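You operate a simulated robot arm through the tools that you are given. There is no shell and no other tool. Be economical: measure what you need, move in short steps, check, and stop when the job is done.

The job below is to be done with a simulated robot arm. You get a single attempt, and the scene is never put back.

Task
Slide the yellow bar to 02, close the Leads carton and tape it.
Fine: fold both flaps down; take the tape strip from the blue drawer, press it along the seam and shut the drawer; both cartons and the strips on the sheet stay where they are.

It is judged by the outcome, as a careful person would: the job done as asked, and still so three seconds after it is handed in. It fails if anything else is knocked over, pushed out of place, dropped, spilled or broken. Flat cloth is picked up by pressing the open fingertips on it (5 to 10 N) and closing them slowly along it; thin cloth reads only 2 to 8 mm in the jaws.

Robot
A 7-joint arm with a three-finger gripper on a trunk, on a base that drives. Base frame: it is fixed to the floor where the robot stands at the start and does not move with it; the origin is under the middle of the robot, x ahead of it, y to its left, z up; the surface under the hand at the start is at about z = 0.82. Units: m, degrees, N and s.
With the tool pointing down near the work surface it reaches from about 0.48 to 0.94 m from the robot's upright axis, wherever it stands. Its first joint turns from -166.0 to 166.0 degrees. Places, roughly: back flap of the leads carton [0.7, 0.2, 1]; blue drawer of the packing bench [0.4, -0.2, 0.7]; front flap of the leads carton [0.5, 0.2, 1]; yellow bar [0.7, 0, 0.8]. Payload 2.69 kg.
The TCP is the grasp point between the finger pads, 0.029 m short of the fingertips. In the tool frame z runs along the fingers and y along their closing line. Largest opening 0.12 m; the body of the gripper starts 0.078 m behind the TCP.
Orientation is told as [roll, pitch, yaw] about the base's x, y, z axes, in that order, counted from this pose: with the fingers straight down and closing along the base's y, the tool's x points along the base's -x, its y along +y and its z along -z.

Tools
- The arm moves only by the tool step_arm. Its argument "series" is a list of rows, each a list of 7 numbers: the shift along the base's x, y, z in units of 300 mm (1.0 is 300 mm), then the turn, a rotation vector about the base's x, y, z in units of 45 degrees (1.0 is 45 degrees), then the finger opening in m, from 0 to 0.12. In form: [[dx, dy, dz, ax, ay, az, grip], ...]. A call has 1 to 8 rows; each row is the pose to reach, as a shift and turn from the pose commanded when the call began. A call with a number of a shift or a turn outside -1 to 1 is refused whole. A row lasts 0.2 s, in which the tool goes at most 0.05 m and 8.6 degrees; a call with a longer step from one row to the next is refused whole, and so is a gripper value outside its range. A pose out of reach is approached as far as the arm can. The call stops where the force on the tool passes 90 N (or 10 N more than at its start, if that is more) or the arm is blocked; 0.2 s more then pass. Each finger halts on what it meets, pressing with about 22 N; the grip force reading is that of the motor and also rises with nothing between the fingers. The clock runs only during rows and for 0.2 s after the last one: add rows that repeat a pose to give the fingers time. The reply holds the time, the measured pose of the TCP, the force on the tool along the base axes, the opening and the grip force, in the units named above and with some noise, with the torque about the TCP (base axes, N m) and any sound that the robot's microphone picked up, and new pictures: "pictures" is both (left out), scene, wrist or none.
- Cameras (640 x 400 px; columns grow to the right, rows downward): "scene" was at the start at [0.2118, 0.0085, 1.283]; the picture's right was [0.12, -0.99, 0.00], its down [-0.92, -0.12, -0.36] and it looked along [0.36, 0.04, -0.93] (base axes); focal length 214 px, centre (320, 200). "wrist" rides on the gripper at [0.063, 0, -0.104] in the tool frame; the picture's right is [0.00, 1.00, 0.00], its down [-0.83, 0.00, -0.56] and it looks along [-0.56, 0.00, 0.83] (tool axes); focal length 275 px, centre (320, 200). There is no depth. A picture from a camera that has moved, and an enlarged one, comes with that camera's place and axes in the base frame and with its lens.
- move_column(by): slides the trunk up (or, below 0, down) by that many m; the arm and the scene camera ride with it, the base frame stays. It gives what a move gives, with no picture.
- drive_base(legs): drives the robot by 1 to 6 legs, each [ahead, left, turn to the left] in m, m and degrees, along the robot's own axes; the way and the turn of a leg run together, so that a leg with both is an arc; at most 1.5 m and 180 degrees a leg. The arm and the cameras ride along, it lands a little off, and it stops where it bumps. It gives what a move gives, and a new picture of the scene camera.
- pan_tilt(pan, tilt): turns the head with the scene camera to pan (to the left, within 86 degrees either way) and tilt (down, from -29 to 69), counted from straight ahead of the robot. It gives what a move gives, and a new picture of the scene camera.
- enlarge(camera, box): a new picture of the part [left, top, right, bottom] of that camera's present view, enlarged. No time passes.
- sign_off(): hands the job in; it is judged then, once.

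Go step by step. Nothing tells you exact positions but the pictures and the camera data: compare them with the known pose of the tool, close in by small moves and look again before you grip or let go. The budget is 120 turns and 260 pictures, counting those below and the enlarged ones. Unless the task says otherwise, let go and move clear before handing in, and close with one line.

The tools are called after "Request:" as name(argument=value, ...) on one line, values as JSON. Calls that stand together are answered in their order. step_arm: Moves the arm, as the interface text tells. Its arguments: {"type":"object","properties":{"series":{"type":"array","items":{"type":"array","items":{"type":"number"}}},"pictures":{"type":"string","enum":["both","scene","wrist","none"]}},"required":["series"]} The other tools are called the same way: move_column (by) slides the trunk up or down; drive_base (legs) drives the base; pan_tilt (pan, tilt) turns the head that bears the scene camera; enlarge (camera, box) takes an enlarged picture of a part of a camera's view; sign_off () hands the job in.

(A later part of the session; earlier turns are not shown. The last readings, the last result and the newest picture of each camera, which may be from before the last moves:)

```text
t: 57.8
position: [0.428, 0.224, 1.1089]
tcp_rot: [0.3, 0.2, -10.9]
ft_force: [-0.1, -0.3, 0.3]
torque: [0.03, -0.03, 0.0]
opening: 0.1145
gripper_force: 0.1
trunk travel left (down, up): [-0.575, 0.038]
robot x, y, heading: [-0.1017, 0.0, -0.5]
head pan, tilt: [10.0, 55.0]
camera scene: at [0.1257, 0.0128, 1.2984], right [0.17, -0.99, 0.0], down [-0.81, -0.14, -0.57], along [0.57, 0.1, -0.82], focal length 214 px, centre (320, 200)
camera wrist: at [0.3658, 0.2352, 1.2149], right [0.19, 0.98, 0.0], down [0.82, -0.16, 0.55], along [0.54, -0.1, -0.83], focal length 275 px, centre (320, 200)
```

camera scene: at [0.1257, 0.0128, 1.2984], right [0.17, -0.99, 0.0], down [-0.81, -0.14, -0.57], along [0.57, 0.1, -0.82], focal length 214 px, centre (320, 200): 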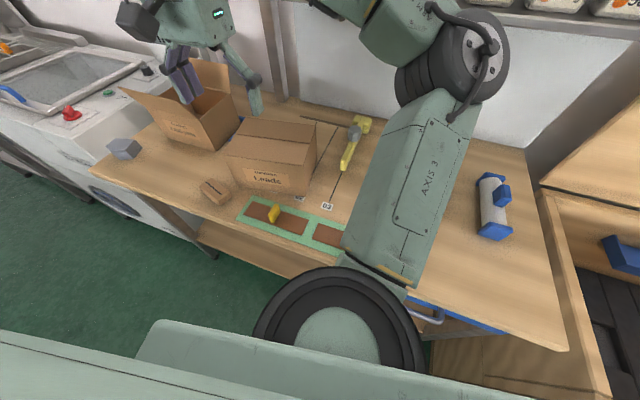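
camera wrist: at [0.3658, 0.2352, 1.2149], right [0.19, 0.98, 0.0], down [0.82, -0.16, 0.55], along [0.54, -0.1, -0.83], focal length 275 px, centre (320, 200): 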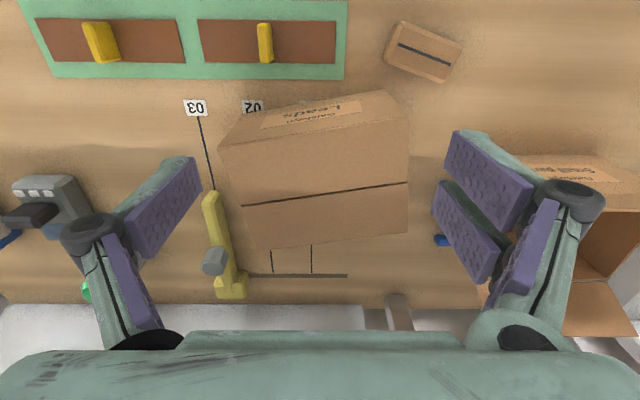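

Descending in front of the carton with tips kept above the tabs on the sheet.

Request:
step_arm(series=[[0, 0, -0.15, 0, 0, 0, 0.12], [0, 0, -0.3, 0, 0, 0, 0.12], [0, 0, -0.45, 0, 0, 0, 0.12], [0, 0, -0.58, 0, 0, 0, 0.12], [0, 0, -0.683, 0, 0, 0, 0.12], [0, 0, -0.683, 0, 0, 0, 0.12]], pictures="both")

Request:
enlarge(camera="scene", box=[180, 90, 400, 240])

```text
t: 58.9
position: [0.4309, 0.2389, 0.9446]
tcp_rot: [3.7, -0.5, -10.8]
ft_force: [-2.0, 12.9, 37.8]
torque: [1.85, -1.09, 0.51]
opening: 0.1196
gripper_force: 0.2
trunk travel left (down, up): [-0.575, 0.038]
robot x, y, heading: [-0.0991, -0.0025, -0.1]
head pan, tilt: [10.0, 55.0]
stopped in row 5: the force on the tool passed its limit at 110 N (the readings are from after the stop); the commanded pose is now the measured one
camera scene: at [0.1258, 0.0137, 1.2988], right [0.17, -0.98, 0.0], down [-0.81, -0.14, -0.57], along [0.56, 0.1, -0.82], focal length 214 px, centre (320, 200)
camera wrist: at [0.3667, 0.244, 1.0491], right [0.18, 0.98, 0.06], down [0.81, -0.18, 0.56], along [0.56, -0.05, -0.82], focal length 275 px, centre (320, 200)
```

scene: 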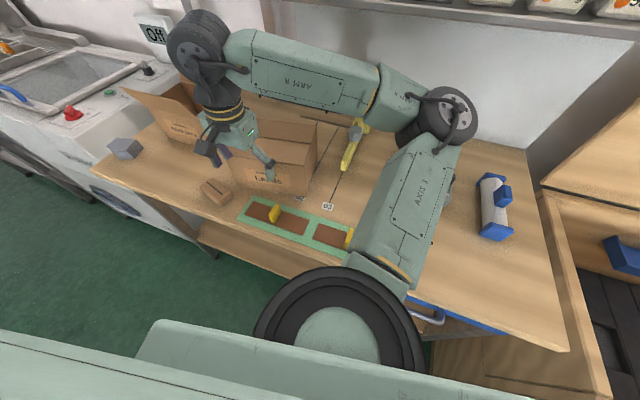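
wrist: 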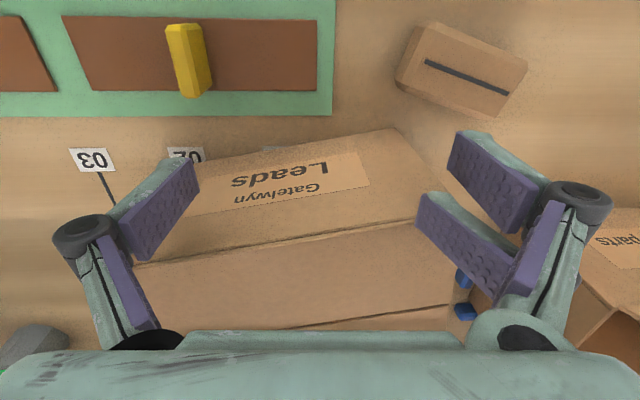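

```text
2.67 times, centred on (290, 165) of scene
camera zoom: at [0.1258, 0.0137, 1.2988], right [0.17, -0.98, 0.0], down [-0.81, -0.14, -0.57], along [0.56, 0.1, -0.82], focal length 572 px, centre (400, 293)
```

zoom: 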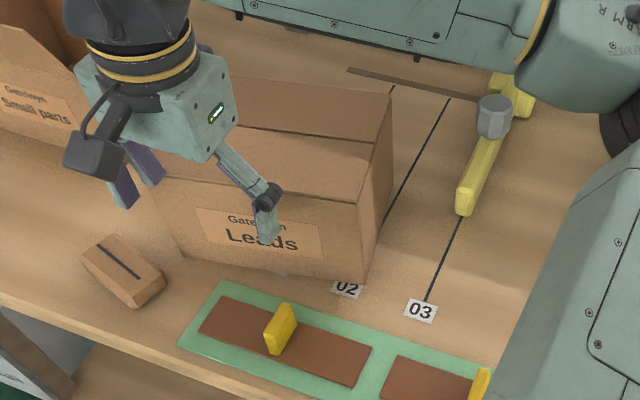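

A finger came down on the carton's front top edge. Backing up and away, then descending a bit farther out and staying higher.

Request:
step_arm(series=[[0, 0, 0.1, 0, 0, 0, 0.12], [-0.03, -0.03, 0.18, -0.04, 0, 0, 0.12], [-0.09, -0.06, 0.18, -0.08, 0, 0, 0.12], [-0.09, -0.06, 0.18, -0.08, 0, 0, 0.12]], pictures="both")

```text
t: 59.9
position: [0.4052, 0.2186, 0.9932]
tcp_rot: [-0.8, -1.1, -10.9]
ft_force: [-0.7, -0.6, 0.4]
torque: [0.02, 0.02, -0.08]
opening: 0.1202
gripper_force: 0.1
trunk travel left (down, up): [-0.575, 0.038]
robot x, y, heading: [-0.1038, -0.0005, 0.0]
head pan, tilt: [10.0, 55.0]
camera scene: at [0.1261, 0.0135, 1.2984], right [0.17, -0.99, 0.0], down [-0.81, -0.14, -0.57], along [0.56, 0.1, -0.82], focal length 214 px, centre (320, 200)
camera wrist: at [0.3403, 0.231, 1.0984], right [0.18, 0.98, -0.01], down [0.81, -0.14, 0.57], along [0.56, -0.12, -0.82], focal length 275 px, centre (320, 200)
```

scene: 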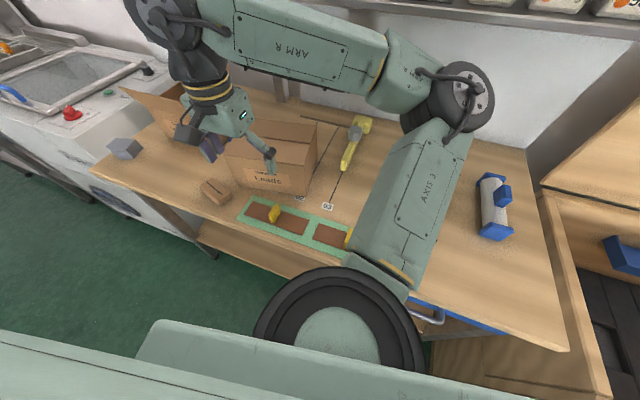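
wrist: 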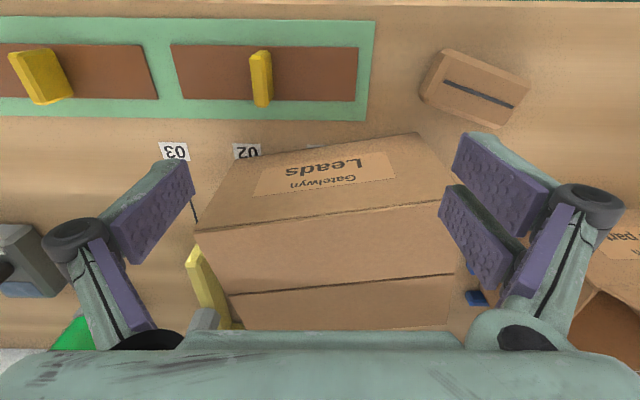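

Request:
step_arm(series=[[0, 0, -0.1, 0, 0, 0, 0.12], [0, 0, -0.2, 0, 0, 0, 0.12], [0, 0, -0.263, 0, 0, 0, 0.12], [0, 0, -0.263, 0, 0, 0, 0.12]], pictures="both")

```text
t: 60.9
position: [0.4065, 0.2179, 0.9154]
tcp_rot: [-0.8, -1.1, -10.8]
ft_force: [0.6, -0.1, -0.7]
torque: [0.02, -0.02, -0.01]
opening: 0.1201
gripper_force: 0.0
trunk travel left (down, up): [-0.575, 0.038]
robot x, y, heading: [-0.1062, -0.0006, -0.2]
head pan, tilt: [10.0, 55.0]
camera scene: at [0.126, 0.0135, 1.2984], right [0.17, -0.99, 0.0], down [-0.81, -0.14, -0.57], along [0.56, 0.1, -0.82], focal length 214 px, centre (320, 200)
camera wrist: at [0.3418, 0.2306, 1.0189], right [0.18, 0.98, -0.01], down [0.81, -0.14, 0.57], along [0.56, -0.12, -0.82], focal length 275 px, centre (320, 200)
```

scene: 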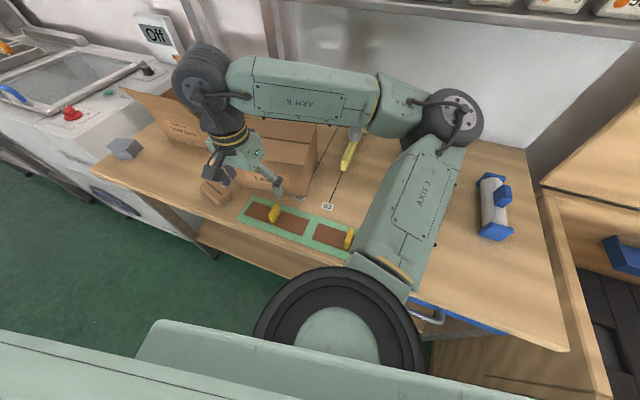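
wrist: 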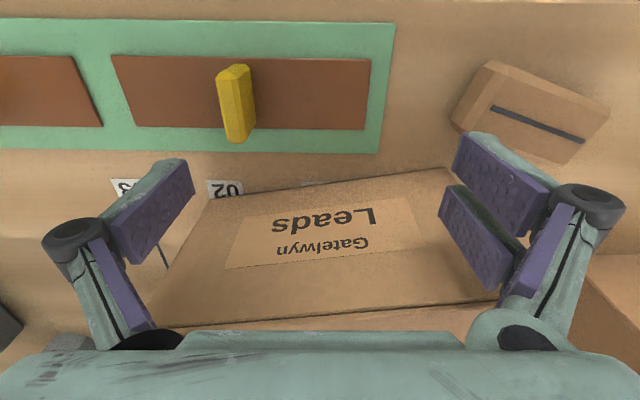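

Clear. Pushing the carton back slowly.

Request:
step_arm(series=[[0.05, 0.003, 0, 0, 0, 0, 0.12], [0.1, 0.006, 0, 0, 0, 0, 0.12], [0.14, 0.009, 0, 0, 0, 0, 0.12], [0.18, 0.012, 0, 0, 0, 0, 0.12], [0.22, 0.015, 0, 0, 0, 0, 0.12], [0.26, 0.018, 0, 0, 0, 0, 0.12], [0.3, 0.02, 0, 0, 0, 0, 0.12]], pictures="both")

Request:
enlarge(camera="scene", box=[180, 90, 400, 240])

```text
t: 62.5
position: [0.4939, 0.2231, 0.9149]
tcp_rot: [-0.9, -1.0, -10.7]
ft_force: [0.5, -0.3, 0.4]
torque: [-0.01, -0.02, -0.02]
opening: 0.1198
gripper_force: 0.1
trunk travel left (down, up): [-0.575, 0.038]
robot x, y, heading: [-0.0997, -0.0028, -0.1]
head pan, tilt: [10.0, 55.0]
camera scene: at [0.126, 0.0134, 1.2984], right [0.17, -0.99, 0.0], down [-0.81, -0.14, -0.57], along [0.56, 0.1, -0.82], focal length 214 px, centre (320, 200)
camera wrist: at [0.4305, 0.2366, 1.0186], right [0.18, 0.98, -0.01], down [0.81, -0.14, 0.57], along [0.56, -0.12, -0.82], focal length 275 px, centre (320, 200)
```

scene: 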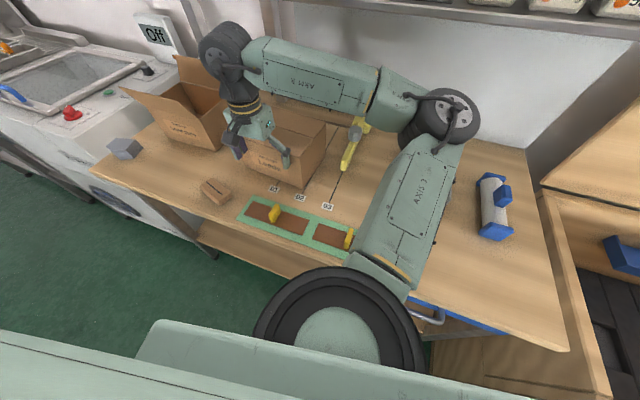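
wrist: 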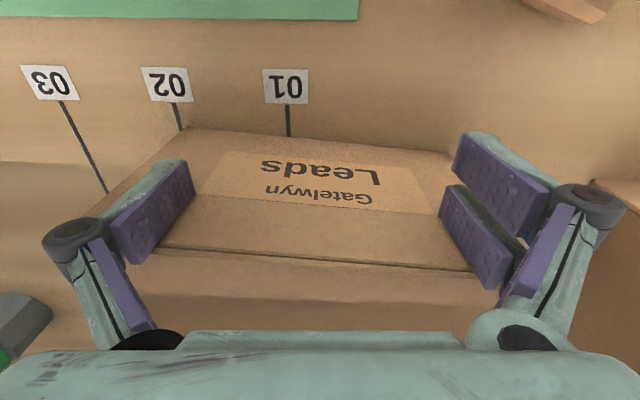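

```text
2.67 times, centred on (290, 165) of scene
camera zoom: at [0.126, 0.0134, 1.2984], right [0.17, -0.99, 0.0], down [-0.81, -0.14, -0.57], along [0.56, 0.1, -0.82], focal length 572 px, centre (400, 293)
```

zoom: 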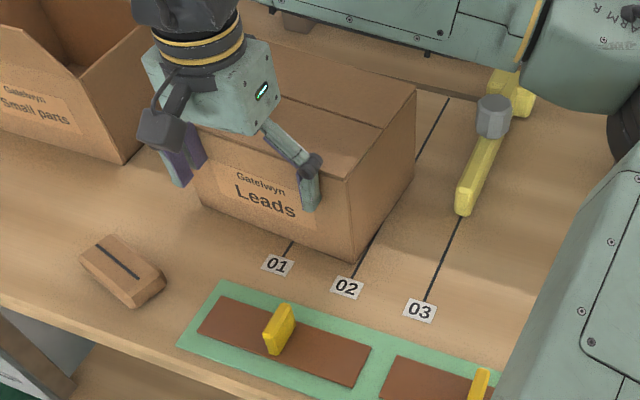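

It turned and moved as hoped; continuing until both fingers bear.

Request:
step_arm(series=[[0.03, 0.001, 0, 0, 0, 0, 0.12], [0.06, 0.002, 0, 0, 0, 0, 0.12], [0.09, 0.004, 0, 0, 0, 0, 0.12], [0.12, 0.006, 0, 0, 0, 0, 0.12], [0.12, 0.006, 0, 0, 0, 0, 0.12]], pictures="wrist")

Request:
enlarge(camera="scene", box=[180, 90, 400, 240])

```text
t: 63.7
position: [0.5311, 0.2247, 0.9151]
tcp_rot: [-0.9, -1.1, -10.8]
ft_force: [-1.2, -0.5, 0.4]
torque: [-0.03, 0.02, -0.01]
opening: 0.1199
gripper_force: 0.0
trunk travel left (down, up): [-0.575, 0.038]
robot x, y, heading: [-0.1036, 0.0022, -0.3]
head pan, tilt: [10.0, 55.0]
camera wrist: at [0.4671, 0.2382, 1.0198], right [0.18, 0.98, -0.01], down [0.81, -0.14, 0.57], along [0.56, -0.12, -0.82], focal length 275 px, centre (320, 200)
```

wrist: 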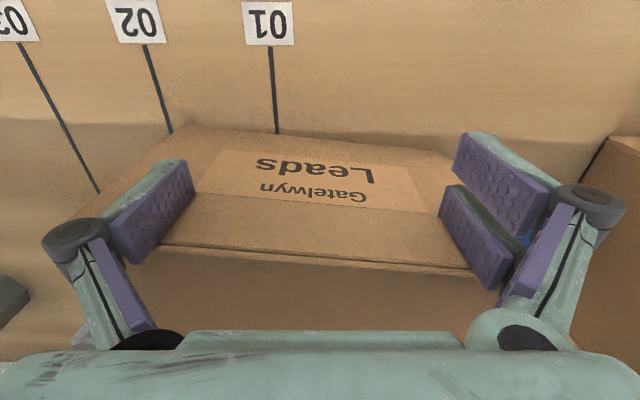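

```text
2.67 times, centred on (290, 165) of scene
camera zoom: at [0.1259, 0.0135, 1.2984], right [0.17, -0.99, 0.0], down [-0.81, -0.14, -0.57], along [0.57, 0.1, -0.82], focal length 572 px, centre (400, 293)
```

zoom: 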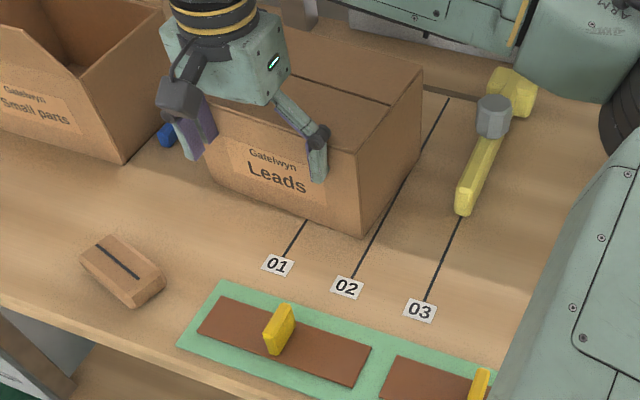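

It's close but the carton seems turned about 5 degrees too far. I'll back off and reproduce my earlier reference view (robot at x 0, pan 0, tilt 69) for a direct comparison.

Request:
step_arm(series=[[-0.1, 0, 0, 0, 0, 0, 0.12], [-0.15, 0, 0.12, 0, 0, 0, 0.12], [-0.15, 0, 0.28, 0, 0, 0, 0.1], [-0.15, 0, 0.44, 0, 0, 0, 0.06], [-0.15, -0.1, 0.55, 0, 0, 0, 0.03], [-0.15, -0.25, 0.55, 0, 0, 0, 0.0], [-0.15, -0.41, 0.55, 0, 0, 0, 0.0], [-0.1, -0.56, 0.55, 0, 0, 0, 0.0]], pictures="none")

```text
t: 65.5
position: [0.4984, 0.0563, 1.0813]
tcp_rot: [-0.9, -1.0, -10.7]
ft_force: [0.0, 0.3, 0.1]
torque: [0.03, -0.02, 0.01]
opening: 0.0242
gripper_force: 1.6
trunk travel left (down, up): [-0.575, 0.038]
robot x, y, heading: [-0.1047, -0.0019, 0.2]
head pan, tilt: [10.0, 55.0]
```

Request:
drive_base(legs=[[0.1, 0, 0]])

Request:
pan_tilt(pan=0, tilt=69)

Request:
enlarge(camera="scene", box=[140, 20, 300, 140])

Request:
enlarge(camera="scene", box=[100, 0, 340, 180])

```text
t: 66.7
position: [0.5971, 0.0566, 1.0799]
tcp_rot: [-0.9, -1.0, -10.8]
ft_force: [0.2, 0.1, -0.4]
torque: [-0.02, 0.03, 0.04]
opening: 0.0
gripper_force: 22.1
trunk travel left (down, up): [-0.575, 0.038]
robot x, y, heading: [-0.0001, 0.0026, -0.0]
head pan, tilt: [10.0, 55.0]
camera scene: at [0.2252, 0.013, 1.2982], right [0.17, -0.99, 0.0], down [-0.81, -0.14, -0.57], along [0.56, 0.1, -0.82], focal length 214 px, centre (320, 200)
```

scene: 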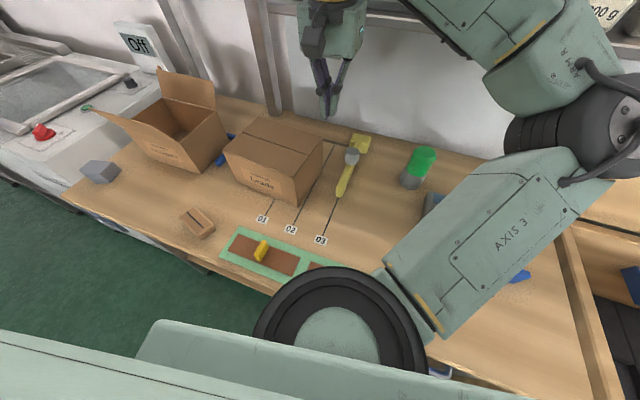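

```text
t: 67.4
position: [0.5966, 0.0574, 1.0801]
tcp_rot: [-0.8, -1.0, -10.9]
ft_force: [0.2, 0.0, -0.8]
torque: [-0.03, -0.03, 0.02]
opening: 0.0
gripper_force: 22.4
trunk travel left (down, up): [-0.575, 0.038]
robot x, y, heading: [-0.0009, -0.0035, -0.2]
head pan, tilt: [0.0, 68.8]
camera scene: at [0.2093, 0.0006, 1.283], right [0.0, -1.0, 0.0], down [-0.93, 0.0, -0.36], along [0.36, 0.0, -0.93], focal length 214 px, centre (320, 200)
```

scene: 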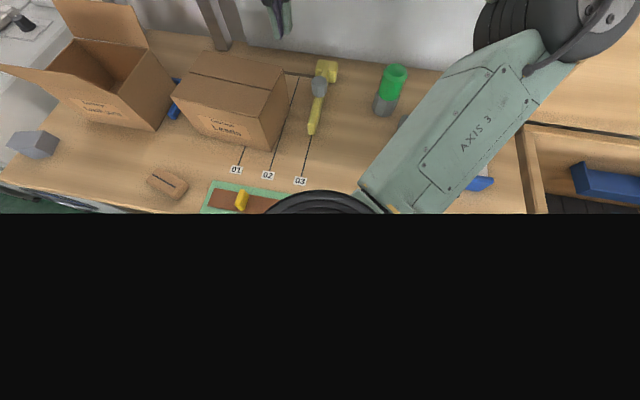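

```text
3.33 times, centred on (220, 80) of scene
camera zoom: at [0.2093, 0.0006, 1.283], right [0.0, -1.0, 0.0], down [-0.93, 0.0, -0.36], along [0.36, 0.0, -0.93], focal length 715 px, centre (653, 600)
```

zoom: 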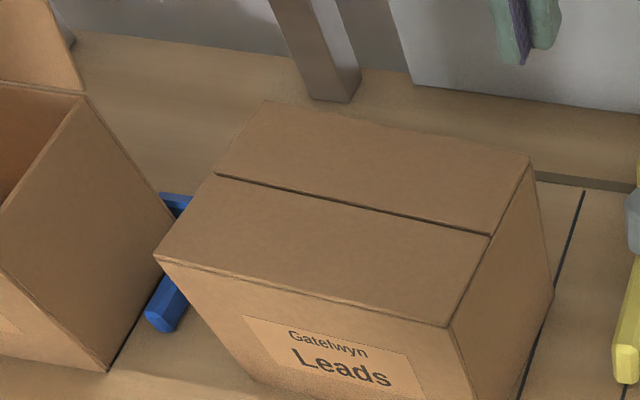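

```text
2.22 times, centred on (220, 90) of scene
camera zoom: at [0.2093, 0.0006, 1.283], right [0.0, -1.0, 0.0], down [-0.93, 0.0, -0.36], along [0.36, 0.0, -0.93], focal length 477 px, centre (542, 444)
```

zoom: 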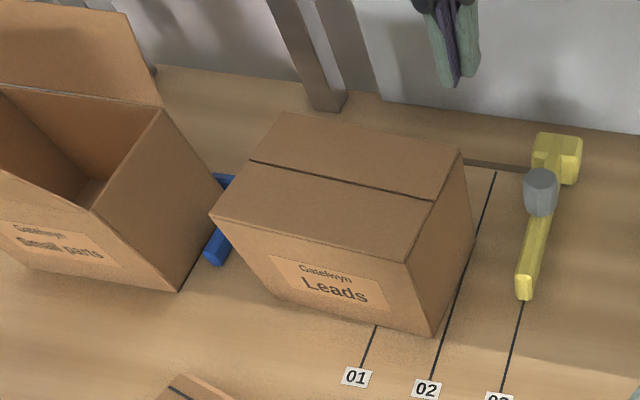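

Against the reference, the carton needs about +5 degrees of turn and (+9, +15) mm. I'll push its right side toward +y, slightly behind its centre, which gives both the turn and the y shift.

Request:
step_arm(series=[[0.05, -0.03, -0.0, 0, 0, 0, 0], [0.05, -0.03, -0.15, 0, 0, 0, 0], [0.05, -0.03, -0.3, 0, 0, 0, 0], [0.05, -0.03, -0.45, 0, 0, 0, 0], [0.05, -0.03, -0.57, 0, 0, 0, 0], [0.05, -0.03, -0.57, 0, 0, 0, 0]], pictures="wrist")

Request:
enlarge(camera="scene", box=[140, 20, 340, 170])

```text
t: 68.8
position: [0.6127, 0.0469, 0.9084]
tcp_rot: [-0.7, -1.1, -10.9]
ft_force: [-0.1, -0.4, -0.4]
torque: [0.03, 0.03, 0.01]
opening: 0.0
gripper_force: 22.5
trunk travel left (down, up): [-0.575, 0.038]
robot x, y, heading: [-0.006, -0.0028, -0.0]
head pan, tilt: [0.0, 68.8]
camera wrist: at [0.5489, 0.0601, 1.0127], right [0.19, 0.98, -0.01], down [0.81, -0.14, 0.57], along [0.56, -0.12, -0.82], focal length 275 px, centre (320, 200)
```

wrist: 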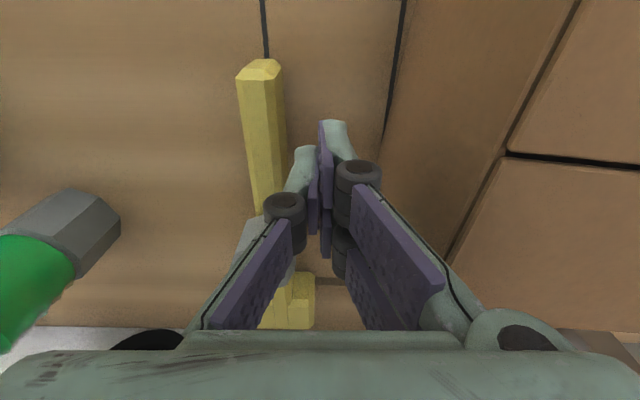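

```text
2.67 times, centred on (240, 95) of scene
camera zoom: at [0.2092, 0.0006, 1.283], right [0.0, -1.0, 0.0], down [-0.93, 0.0, -0.36], along [0.36, 0.0, -0.93], focal length 572 px, centre (533, 480)
```

zoom: 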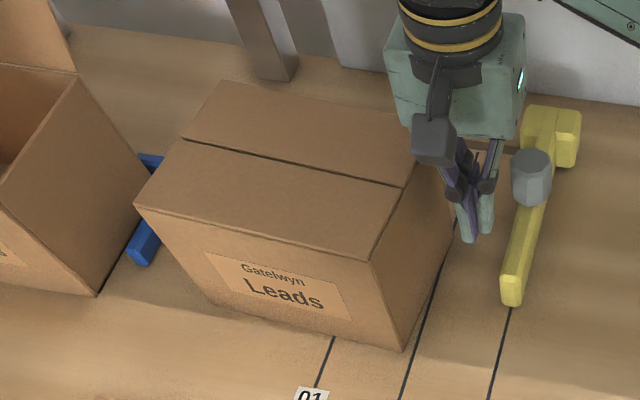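

Request:
step_arm(series=[[0.008, 0.04, 0, 0, 0, 0, 0], [0.016, 0.08, 0, 0, 0, 0, 0], [0.02, 0.1, 0, 0, 0, 0, 0], [0.025, 0.12, 0, 0, 0, 0, 0], [0.03, 0.14, 0, 0, 0, 0, 0], [0.03, 0.14, 0, 0, 0, 0, 0]], pictures="wrist")

Request:
enlarge(camera="scene", box=[140, 20, 300, 140])

```text
t: 70.2
position: [0.6196, 0.0904, 0.9096]
tcp_rot: [-0.8, -1.1, -10.9]
ft_force: [-1.0, -0.7, 0.2]
torque: [0.01, -0.01, 0.0]
opening: 0.0
gripper_force: 21.4
trunk travel left (down, up): [-0.575, 0.038]
robot x, y, heading: [-0.0052, 0.0034, -0.1]
head pan, tilt: [0.0, 68.8]
camera wrist: at [0.5561, 0.1037, 1.0136], right [0.18, 0.98, -0.01], down [0.81, -0.14, 0.57], along [0.56, -0.12, -0.82], focal length 275 px, centre (320, 200)
```

wrist: 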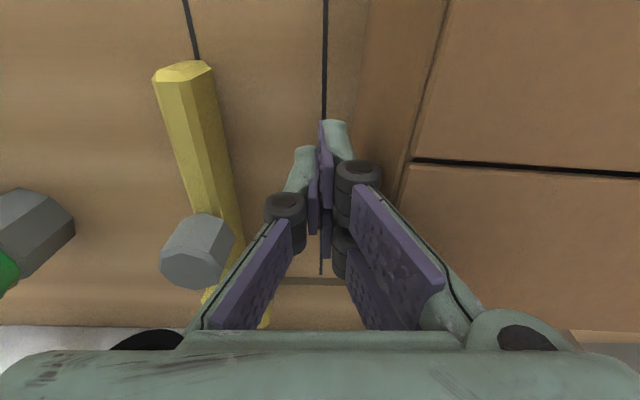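

```text
3.33 times, centred on (220, 80) of scene
camera zoom: at [0.2092, 0.0006, 1.283], right [0.0, -1.0, 0.0], down [-0.93, 0.0, -0.36], along [0.36, 0.0, -0.93], focal length 715 px, centre (653, 600)
```

zoom: 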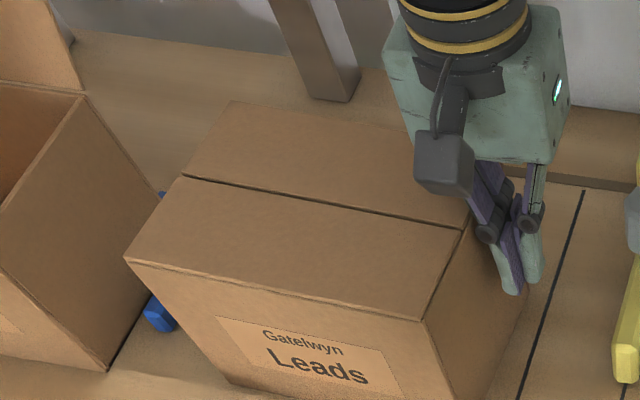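

It shifted a little more than it turned. A push on the front face near its right end should now finish the turn; repositioning for it.

Request:
step_arm(series=[[-0.02, -0.1, 0, 0, 0, 0, 0], [-0.02, -0.1, 0.15, 0, 0, 0, 0], [-0.05, -0.1, 0.3, 0, 0, 0, 0], [-0.12, -0.05, 0.4, 0, 0, 0, 0], [-0.25, 0.0, 0.42, 0, 0, 0, 0], [-0.38, 0.1, 0.42, 0, 0, 0, 0], [-0.5, 0.2, 0.42, 0, 0, 0, 0], [-0.5, 0.31, 0.42, 0, 0, 0, 0]], pictures="none")

Request:
step_arm(series=[[0, 0, 0, 0, 0, 0, 0], [0, 0, -0.15, 0, 0, 0, 0], [0, 0, -0.3, 0, 0, 0, 0], [0, 0, -0.42, 0, 0, 0, 0], [0, 0, -0.42, 0, 0, 0, 0]], pictures="wrist")

Request:
enlarge(camera="scene", box=[140, 20, 300, 140])

```text
t: 72.0
position: [0.469, 0.1824, 1.0356]
tcp_rot: [-0.8, -1.1, -11.0]
ft_force: [0.5, 0.1, -0.2]
torque: [-0.01, 0.02, -0.01]
opening: 0.0
gripper_force: 21.8
trunk travel left (down, up): [-0.575, 0.038]
robot x, y, heading: [-0.0017, -0.0009, 0.1]
head pan, tilt: [0.0, 68.8]
```

```text
t: 73.2
position: [0.4686, 0.1833, 0.9088]
tcp_rot: [-0.8, -1.1, -10.9]
ft_force: [0.6, -0.2, -0.6]
torque: [0.02, 0.01, -0.01]
opening: 0.0
gripper_force: 21.4
trunk travel left (down, up): [-0.575, 0.038]
robot x, y, heading: [-0.004, -0.0028, -0.2]
head pan, tilt: [0.0, 68.8]
camera wrist: at [0.4045, 0.1967, 1.0139], right [0.19, 0.98, -0.01], down [0.81, -0.14, 0.57], along [0.56, -0.12, -0.82], focal length 275 px, centre (320, 200)
```

wrist: 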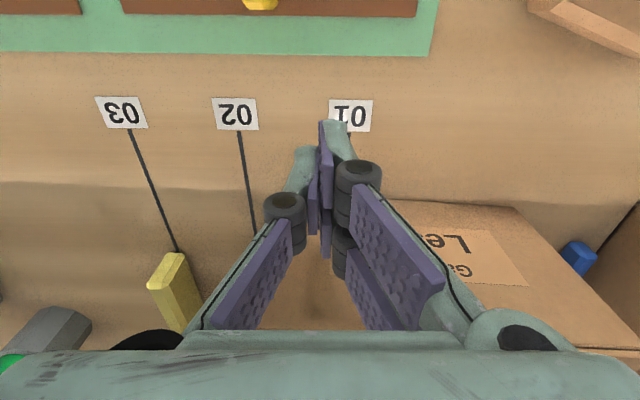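

```text
3.33 times, centred on (220, 80) of scene
camera zoom: at [0.2092, 0.0005, 1.283], right [0.0, -1.0, 0.0], down [-0.93, 0.0, -0.36], along [0.36, 0.0, -0.93], focal length 715 px, centre (653, 600)
```

zoom: 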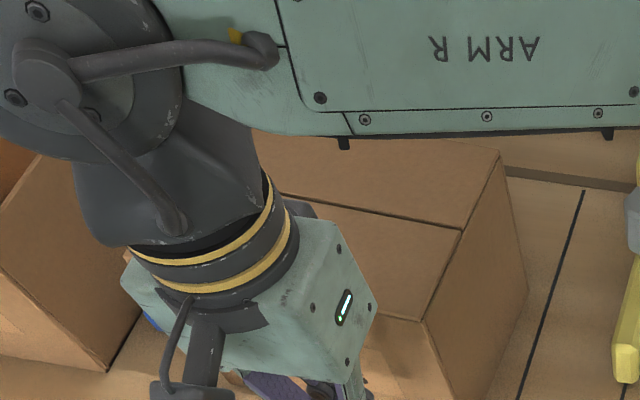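

Request:
step_arm(series=[[0.06, 0, 0, 0, 0, 0, 0], [0.11, 0, 0, 0, 0, 0, 0], [0.15, 0, 0, 0, 0, 0, 0], [0.175, 0, 0, 0, 0, 0, 0], [0.19, 0, 0, 0, 0, 0, 0], [0.2, 0, 0, 0, 0, 0, 0], [0.2, 0, 0, 0, 0, 0, 0]], pictures="wrist")

Request:
enlarge(camera="scene", box=[140, 20, 300, 140])

```text
t: 74.8
position: [0.5308, 0.1816, 0.9094]
tcp_rot: [-0.8, -1.1, -10.9]
ft_force: [-0.6, -0.2, 0.5]
torque: [0.0, 0.0, -0.01]
opening: 0.0
gripper_force: 22.0
trunk travel left (down, up): [-0.575, 0.038]
robot x, y, heading: [-0.0053, -0.0008, -0.2]
head pan, tilt: [0.0, 68.8]
camera wrist: at [0.4664, 0.1958, 1.0143], right [0.19, 0.98, -0.01], down [0.81, -0.14, 0.57], along [0.56, -0.12, -0.82], focal length 275 px, centre (320, 200)
```

wrist: 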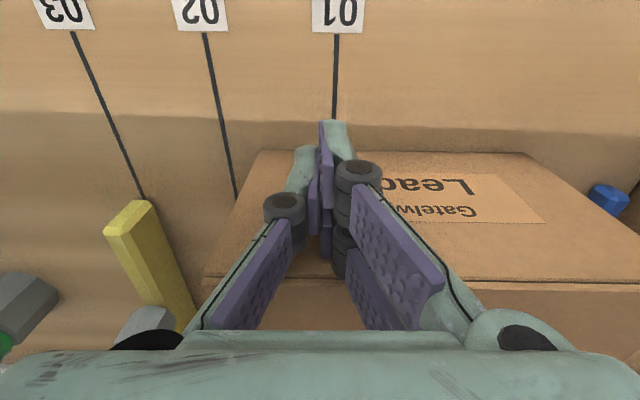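

```text
3.33 times, centred on (220, 80) of scene
camera zoom: at [0.2093, 0.0006, 1.283], right [0.0, -1.0, 0.0], down [-0.93, 0.0, -0.36], along [0.36, 0.0, -0.93], focal length 715 px, centre (653, 600)
```

zoom: 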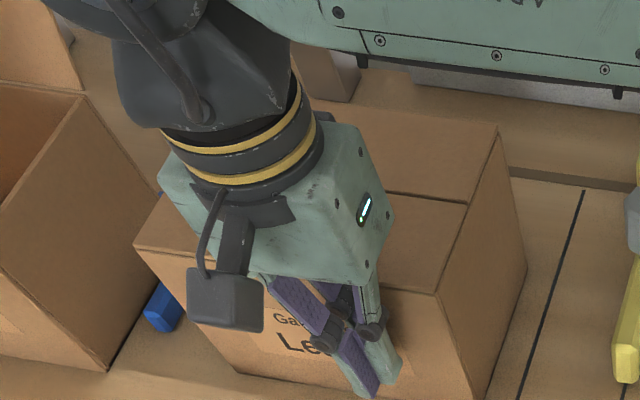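

It moved a bit farther than planned. Backing off for an unobstructed comparison.

Request:
step_arm(series=[[-0.1, 0, 0, 0, 0, 0, 0], [-0.15, 0, 0.13, 0, 0, 0, 0], [-0.15, 0, 0.28, 0, 0, 0, 0], [-0.12, -0.1, 0.4, 0, 0, 0, 0], [-0.05, -0.22, 0.45, 0, 0, 0, 0], [0.05, -0.34, 0.5, 0, 0, 0, 0], [0.15, -0.46, 0.55, 0, 0, 0, 0], [0.22, -0.55, 0.55, 0, 0, 0, 0]], pictures="none")

Request:
enlarge(camera="scene", box=[100, 0, 340, 180])

Request:
enlarge(camera="scene", box=[140, 20, 300, 140])

```text
t: 76.6
position: [0.5993, 0.0183, 1.0754]
tcp_rot: [-0.8, -1.1, -10.9]
ft_force: [-1.2, 0.4, 0.0]
torque: [-0.01, -0.01, 0.0]
opening: 0.0
gripper_force: 21.9
trunk travel left (down, up): [-0.575, 0.038]
robot x, y, heading: [-0.0058, -0.0025, -0.4]
head pan, tilt: [0.0, 68.8]
```

```text
2.22 times, centred on (220, 90) of scene
camera zoom: at [0.2093, 0.0004, 1.2829], right [0.0, -1.0, 0.0], down [-0.93, 0.0, -0.36], along [0.36, 0.0, -0.93], focal length 477 px, centre (542, 444)
```

zoom: 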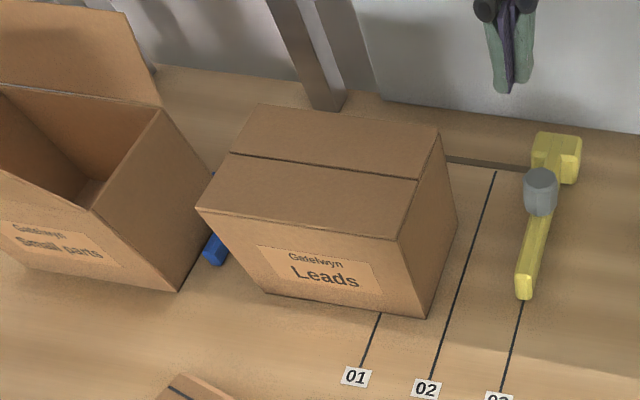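

```text
3.33 times, centred on (220, 80) of scene
camera zoom: at [0.2093, 0.0004, 1.2829], right [0.0, -1.0, 0.0], down [-0.93, 0.0, -0.36], along [0.36, 0.0, -0.93], focal length 715 px, centre (653, 600)
```

zoom: 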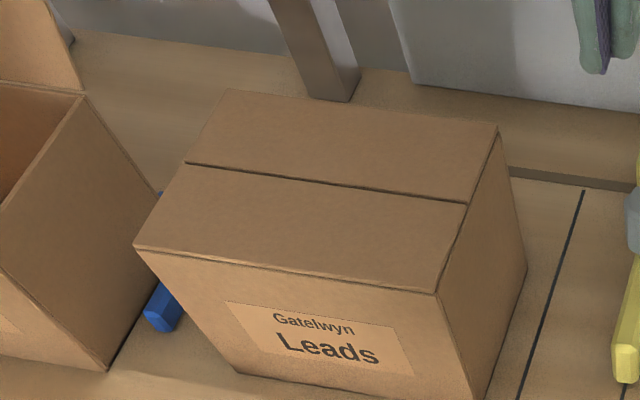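

The carton is back within about 8 mm with the right yaw. Now checking the small brown block, which looks slightly turned compared with the start.

Request:
enlarge(camera="scene", box=[130, 150, 280, 215])

Request:
step_arm(series=[[-0.1, 0.1, 0.0, 0, 0, 0, 0], [-0.22, 0.2, 0.05, 0, 0, 0, 0], [-0.34, 0.3, 0.1, 0, 0, 0, 0.03], [-0.45, 0.4, 0.12, 0, 0, 0, 0.06], [-0.45, 0.52, 0.12, 0, 0, 0, 0.1], [-0.45, 0.64, 0.12, 0, 0, 0, 0.12], [-0.45, 0.72, 0.05, 0, 0, 0, 0.12]], pictures="wrist")

```text
4.27 times, centred on (205, 182) of scene
camera zoom: at [0.2093, 0.0004, 1.2829], right [0.0, -1.0, 0.0], down [-0.93, 0.0, -0.36], along [0.36, 0.0, -0.93], focal length 915 px, centre (811, 275)
```

zoom: 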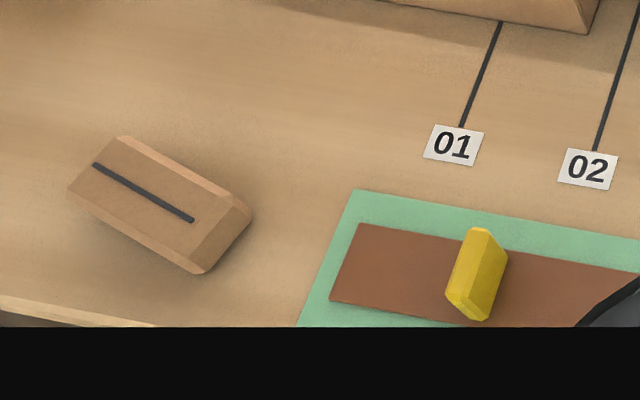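

```text
t: 78.2
position: [0.4625, 0.2335, 1.089]
tcp_rot: [-0.9, -1.2, -10.9]
ft_force: [-0.2, -0.6, -0.8]
torque: [-0.04, 0.02, 0.02]
opening: 0.0801
gripper_force: 0.0
trunk travel left (down, up): [-0.575, 0.038]
robot x, y, heading: [-0.0033, 0.0003, -0.4]
head pan, tilt: [0.0, 68.8]
camera wrist: at [0.3973, 0.2476, 1.1939], right [0.19, 0.98, -0.01], down [0.81, -0.14, 0.57], along [0.56, -0.12, -0.82], focal length 275 px, centre (320, 200)
```

wrist: 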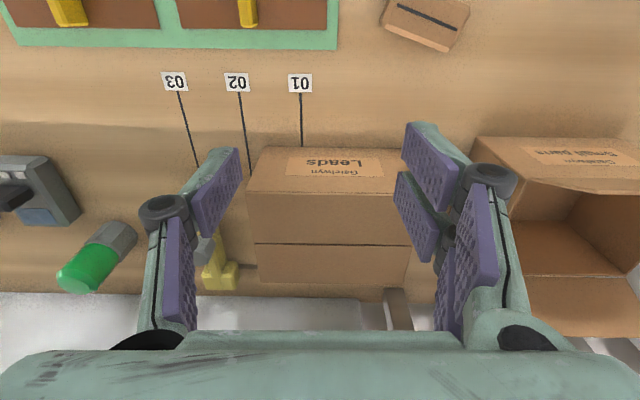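

The block was pushed about 15 mm and turned about 9 degrees. I'll put it back by gripping it lengthwise; first a closer look from above.

Request:
step_arm(series=[[-0.04, 0.1, 0, 0, 0, -0.1, 0.12], [-0.08, 0.22, 0, 0, 0, -0.2, 0.12], [-0.12, 0.33, -0.08, 0, 0, -0.3, 0.12], [-0.14, 0.39, -0.18, 0, 0, -0.38, 0.12], [-0.14, 0.39, -0.28, 0, 0, -0.38, 0.12], [-0.14, 0.39, -0.28, 0, 0, -0.38, 0.12]], pictures="wrist")

```text
t: 79.6
position: [0.4203, 0.3508, 1.0042]
tcp_rot: [-0.7, -1.1, -28.0]
ft_force: [-0.2, 0.3, -0.2]
torque: [0.03, -0.03, 0.03]
opening: 0.1201
gripper_force: 0.0
trunk travel left (down, up): [-0.575, 0.038]
robot x, y, heading: [-0.0037, -0.0028, -0.0]
head pan, tilt: [0.0, 68.8]
camera wrist: at [0.3629, 0.3824, 1.1089], right [0.47, 0.88, -0.01], down [0.73, -0.38, 0.57], along [0.5, -0.28, -0.82], focal length 275 px, centre (320, 200)
```

wrist: 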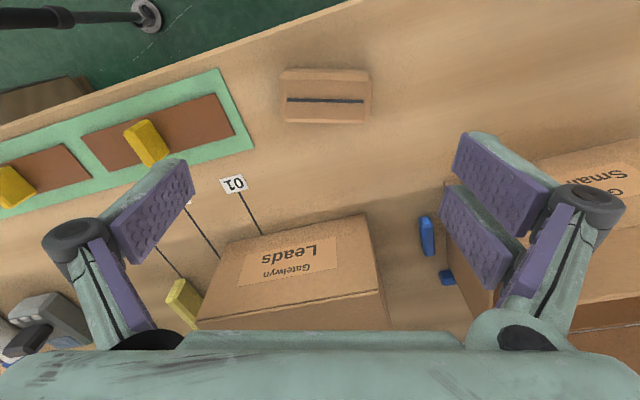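

Request:
step_arm(series=[[0.012, 0, -0.14, 0, 0, 0, 0.12], [0.012, 0, -0.28, 0, 0, 0, 0.12], [0.012, 0, -0.4, 0, 0, 0, 0.12], [0.012, 0, -0.485, 0, 0, 0, 0.12], [0.012, 0, -0.485, 0, 0, 0, 0.11]], pictures="wrist")

```text
t: 80.8
position: [0.4232, 0.3508, 0.859]
tcp_rot: [-0.8, -1.1, -27.9]
ft_force: [-1.2, 0.2, 0.9]
torque: [0.0, 0.01, 0.01]
opening: 0.11
gripper_force: 0.1
trunk travel left (down, up): [-0.575, 0.038]
robot x, y, heading: [-0.0006, -0.0023, 0.1]
head pan, tilt: [0.0, 68.8]
camera wrist: at [0.3659, 0.3828, 0.9643], right [0.47, 0.89, -0.01], down [0.73, -0.38, 0.57], along [0.5, -0.28, -0.82], focal length 275 px, centre (320, 200)
```

wrist: 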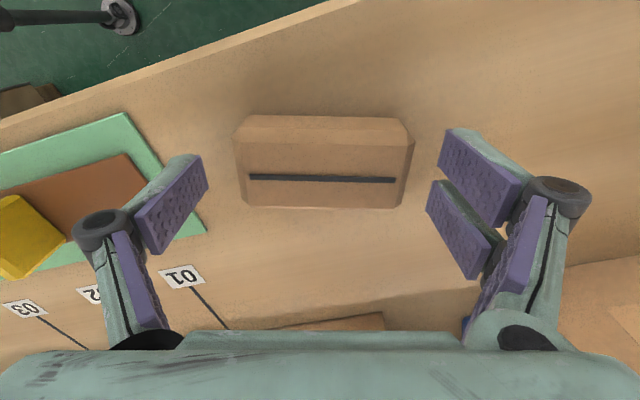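

Closing on the block, then shifting it (+16, -4) mm and turning +8.5 degrees back to its starting place.

Request:
step_arm(series=[[0, 0, 0, 0, 0, 0, 0.08], [0, 0, 0, 0, 0, 0, 0.07], [0, 0, 0, 0, 0, 0, 0.07], [0, 0, 0.01, 0, 0, 0, 0.07], [0.027, -0.007, 0.012, 0, 0, 0.095, 0.07], [0.053, -0.013, 0.012, 0, 0, 0.19, 0.07], [0.053, -0.013, 0.0, 0, 0, 0.19, 0.07], [0.053, -0.013, -0.002, 0, 0, 0.19, 0.07]], pictures="none")

Request:
step_arm(series=[[0, 0, 0, 0, 0, 0, 0.1], [0, 0, 0, 0, 0, 0, 0.12], [0, 0, 0, 0, 0, 0, 0.12], [0, 0, 0.14, 0, 0, 0, 0.12], [0, 0, 0.28, 0, 0, 0, 0.12], [-0.05, 0, 0.43, 0, 0, 0, 0.12], [-0.05, 0, 0.57, 0, 0, 0, 0.12], [-0.05, -0.1, 0.68, 0, 0, 0, 0.12]], pictures="wrist")

```text
t: 82.6
position: [0.4395, 0.3482, 0.8613]
tcp_rot: [-0.7, -1.1, -19.4]
ft_force: [0.0, 1.2, 6.4]
torque: [-0.03, 0.1, 0.02]
opening: 0.0841
gripper_force: 22.4
trunk travel left (down, up): [-0.575, 0.038]
robot x, y, heading: [-0.002, -0.0014, -0.1]
head pan, tilt: [0.0, 68.8]
```

```text
t: 84.4
position: [0.4264, 0.3196, 1.0635]
tcp_rot: [-0.7, -1.2, -19.5]
ft_force: [-0.2, -0.5, -0.5]
torque: [0.02, 0.03, 0.0]
opening: 0.1199
gripper_force: 0.0
trunk travel left (down, up): [-0.575, 0.038]
robot x, y, heading: [-0.0021, -0.0004, -0.5]
head pan, tilt: [0.0, 68.8]
camera wrist: at [0.3646, 0.342, 1.1676], right [0.33, 0.94, -0.01], down [0.78, -0.26, 0.57], along [0.54, -0.2, -0.82], focal length 275 px, centre (320, 200)
```

wrist: 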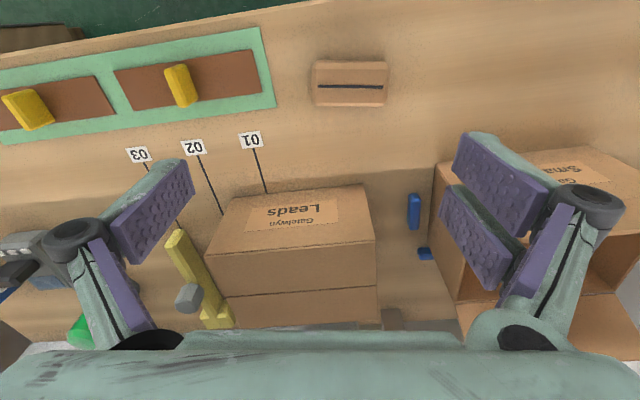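

The block is back. Now I'll nudge the carton the last 8 mm toward the robot by pressing lightly on its top near the back edge (which can't tip it) and sliding slowly.

Request:
step_arm(series=[[0.12, -0.05, 0, 0, 0, 0.05, 0.1], [0.25, -0.1, 0, 0.0, 0, 0.1, 0.06], [0.38, -0.16, 0, 0, 0, 0.15, 0.03], [0.51, -0.22, 0, 0, 0, 0.19, 0.0], [0.64, -0.28, 0, 0, 0, 0.19, 0.0], [0.77, -0.33, 0, 0, 0, 0.19, 0.0], [0.89, -0.38, 0, 0, 0, 0.19, 0.0], [0.89, -0.38, -0.1, 0, 0, 0.19, 0.0]], pictures="none")

Request:
enlarge(camera="scene", box=[130, 150, 280, 215])

```text
t: 86.2
position: [0.6936, 0.2039, 1.0341]
tcp_rot: [-0.8, -1.2, -10.8]
ft_force: [-0.1, -0.2, -0.4]
torque: [-0.02, 0.03, 0.01]
opening: 0.0
gripper_force: 6.8
trunk travel left (down, up): [-0.575, 0.038]
robot x, y, heading: [-0.0012, -0.0022, -0.0]
head pan, tilt: [0.0, 68.8]
```

```text
4.27 times, centred on (205, 182) of scene
camera zoom: at [0.2095, 0.0005, 1.283], right [0.0, -1.0, 0.0], down [-0.93, 0.0, -0.36], along [0.36, 0.0, -0.93], focal length 915 px, centre (811, 275)
```

zoom: 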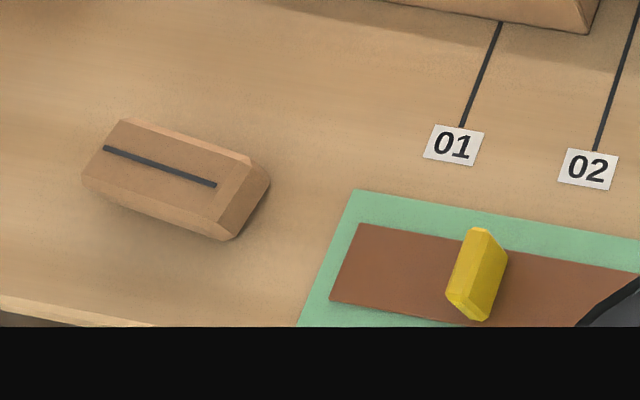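

The block matches its original spot. Now lowering to the carton top.

Request:
step_arm(series=[[0, 0, -0.1, 0, 0, 0, 0], [0, 0, -0.18, 0, 0, 0, 0], [0, 0, -0.2, 0, 0, 0, 0], [0, 0, -0.212, 0, 0, 0, 0], [0, 0, -0.218, 0, 0, 0, 0]], pictures="wrist")

```text
t: 87.4
position: [0.6908, 0.2039, 0.9704]
tcp_rot: [-0.8, -1.2, -10.9]
ft_force: [0.7, -1.3, 12.3]
torque: [0.04, 0.19, 0.05]
opening: 0.0057
gripper_force: 22.0
trunk travel left (down, up): [-0.575, 0.038]
robot x, y, heading: [-0.0027, -0.003, 0.1]
head pan, tilt: [0.0, 68.8]
camera wrist: at [0.626, 0.2164, 1.0746], right [0.19, 0.98, -0.01], down [0.81, -0.15, 0.57], along [0.56, -0.12, -0.82], focal length 275 px, centre (320, 200)
```

wrist: 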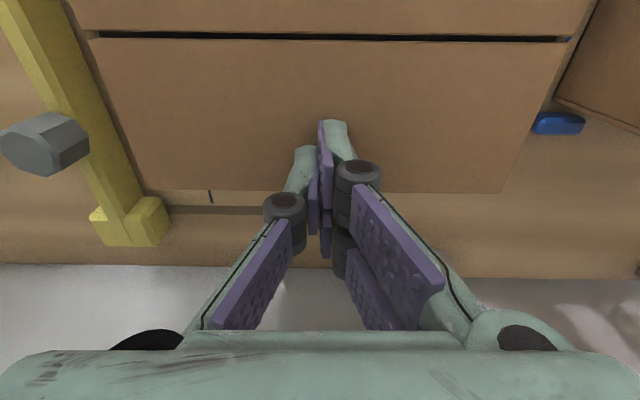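

Request:
step_arm(series=[[-0.01, -0.002, -0.006, 0, 0, 0, 0], [-0.02, -0.004, -0.008, 0, 0, 0, 0], [-0.03, -0.006, -0.008, 0, 0, 0, 0], [-0.03, -0.006, -0.008, 0, 0, 0, 0]], pictures="none")

Request:
enlarge(camera="scene", box=[100, 0, 340, 180])

```text
t: 88.4
position: [0.6813, 0.2021, 0.9699]
tcp_rot: [-0.5, -1.3, -10.9]
ft_force: [8.8, 2.2, 30.1]
torque: [0.29, -0.08, -0.06]
opening: 0.0063
gripper_force: 21.9
trunk travel left (down, up): [-0.575, 0.038]
robot x, y, heading: [0.0001, 0.0017, -0.1]
head pan, tilt: [0.0, 68.8]
```

```text
2.22 times, centred on (220, 90) of scene
camera zoom: at [0.207, -0.0003, 1.2837], right [0.0, -1.0, 0.0], down [-0.93, 0.0, -0.36], along [0.36, 0.0, -0.93], focal length 477 px, centre (542, 444)
```

zoom: 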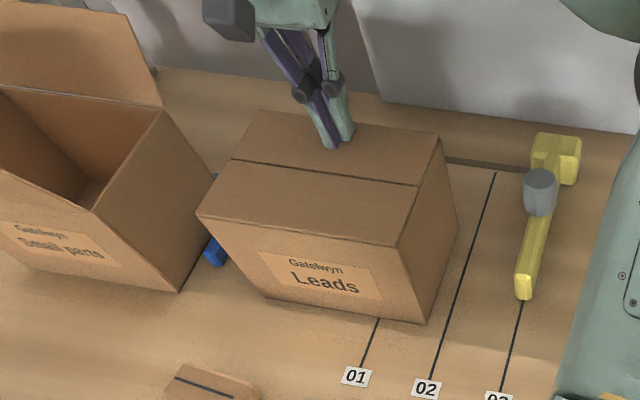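

The carton slid exactly into its original spot (all corners match the reference). Lifting straight off.

Request:
step_arm(series=[[0, 0, 0.03, 0, 0, 0, 0], [0, 0, 0.15, 0, 0, 0, 0], [0, 0, 0.3, 0, 0, 0, 0], [0, -0.1, 0.4, 0, 0, 0, 0], [0, -0.24, 0.45, 0, 0, 0, 0], [-0.05, -0.38, 0.45, 0, 0, 0, 0], [-0.1, -0.5, 0.45, 0, 0, 0, 0], [-0.1, -0.64, 0.45, 0, 0, 0, 0]], pictures="none")

Request:
enlarge(camera="scene", box=[100, 0, 340, 180])

```text
t: 90.2
position: [0.6519, 0.0108, 1.0988]
tcp_rot: [-0.9, -1.2, -10.7]
ft_force: [0.5, 0.1, -0.1]
torque: [0.0, 0.01, -0.01]
opening: 0.0001
gripper_force: 21.9
trunk travel left (down, up): [-0.575, 0.038]
robot x, y, heading: [-0.0012, -0.0039, 0.1]
head pan, tilt: [0.0, 68.8]
```

```text
2.22 times, centred on (220, 90) of scene
camera zoom: at [0.2091, 0.0002, 1.283], right [0.0, -1.0, 0.0], down [-0.93, 0.0, -0.36], along [0.36, 0.0, -0.93], focal length 477 px, centre (542, 444)
```

zoom: 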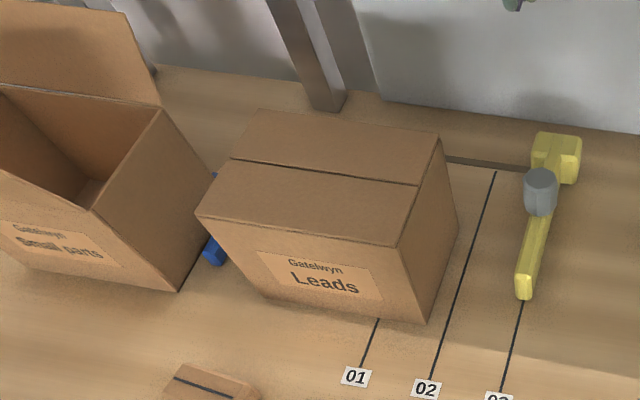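

Now returning the bar to 02 the same way as before: down to the right of the knob.

Request:
step_arm(series=[[0.02, -0.1, 0, 0, 0, 0, 0], [0.03, -0.22, 0, 0, 0, 0, 0], [0.03, -0.22, -0.15, 0, 0, 0, 0], [0.03, -0.22, -0.3, 0, 0, 0, 0], [0.03, -0.22, -0.45, 0, 0, 0, 0], [0.03, -0.22, -0.58, 0, 0, 0, 0], [0.03, -0.22, -0.66, 0, 0, 0, 0], [0.03, -0.22, -0.66, 0, 0, 0, 0]], pictures="wrist")

```text
t: 92.0
position: [0.6607, -0.0552, 0.902]
tcp_rot: [-0.8, -1.1, -10.8]
ft_force: [-1.0, -0.2, 1.3]
torque: [-0.02, 0.0, 0.03]
opening: 0.0
gripper_force: 21.9
trunk travel left (down, up): [-0.575, 0.038]
robot x, y, heading: [-0.0023, -0.0045, -0.1]
head pan, tilt: [0.0, 68.8]
camera wrist: at [0.5968, -0.0408, 1.0068], right [0.18, 0.98, -0.01], down [0.81, -0.14, 0.57], along [0.56, -0.12, -0.82], focal length 275 px, centre (320, 200)
```

wrist: 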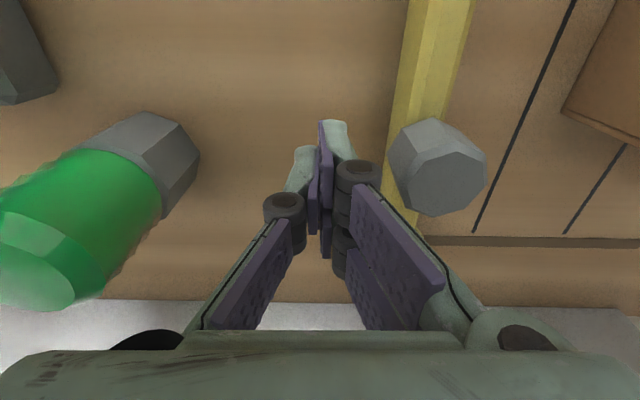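

Request:
step_arm(series=[[0.05, 0.05, 0, 0, 0, 0, 0], [0.058, 0.1, 0, 0, 0, 0, 0], [0.066, 0.15, 0, 0, 0, 0, 0], [0.074, 0.2, 0, 0, 0, 0, 0], [0.082, 0.25, 0, 0, 0, 0, 0], [0.09, 0.29, 0, 0, 0, 0, 0], [0.095, 0.305, 0, 0, 0, 0, 0], [0.095, 0.305, 0, 0, 0, 0, 0]], pictures="none")

Request:
enlarge(camera="scene", box=[250, 80, 330, 160])

```text
t: 93.8
position: [0.6894, 0.0353, 0.9025]
tcp_rot: [-0.7, -1.2, -10.9]
ft_force: [0.7, 0.2, -0.4]
torque: [0.02, 0.02, -0.02]
opening: 0.0
gripper_force: 22.1
trunk travel left (down, up): [-0.575, 0.038]
robot x, y, heading: [0.0011, 0.0018, -0.2]
head pan, tilt: [0.0, 68.8]
```

```text
5.00 times, centred on (290, 120) of scene
camera zoom: at [0.2093, 0.0006, 1.283], right [0.0, -1.0, 0.0], down [-0.93, 0.0, -0.36], along [0.36, 0.0, -0.93], focal length 1072 px, centre (470, 600)
```

zoom: 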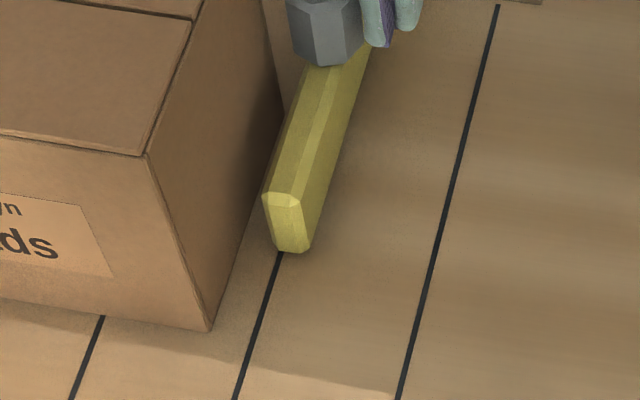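

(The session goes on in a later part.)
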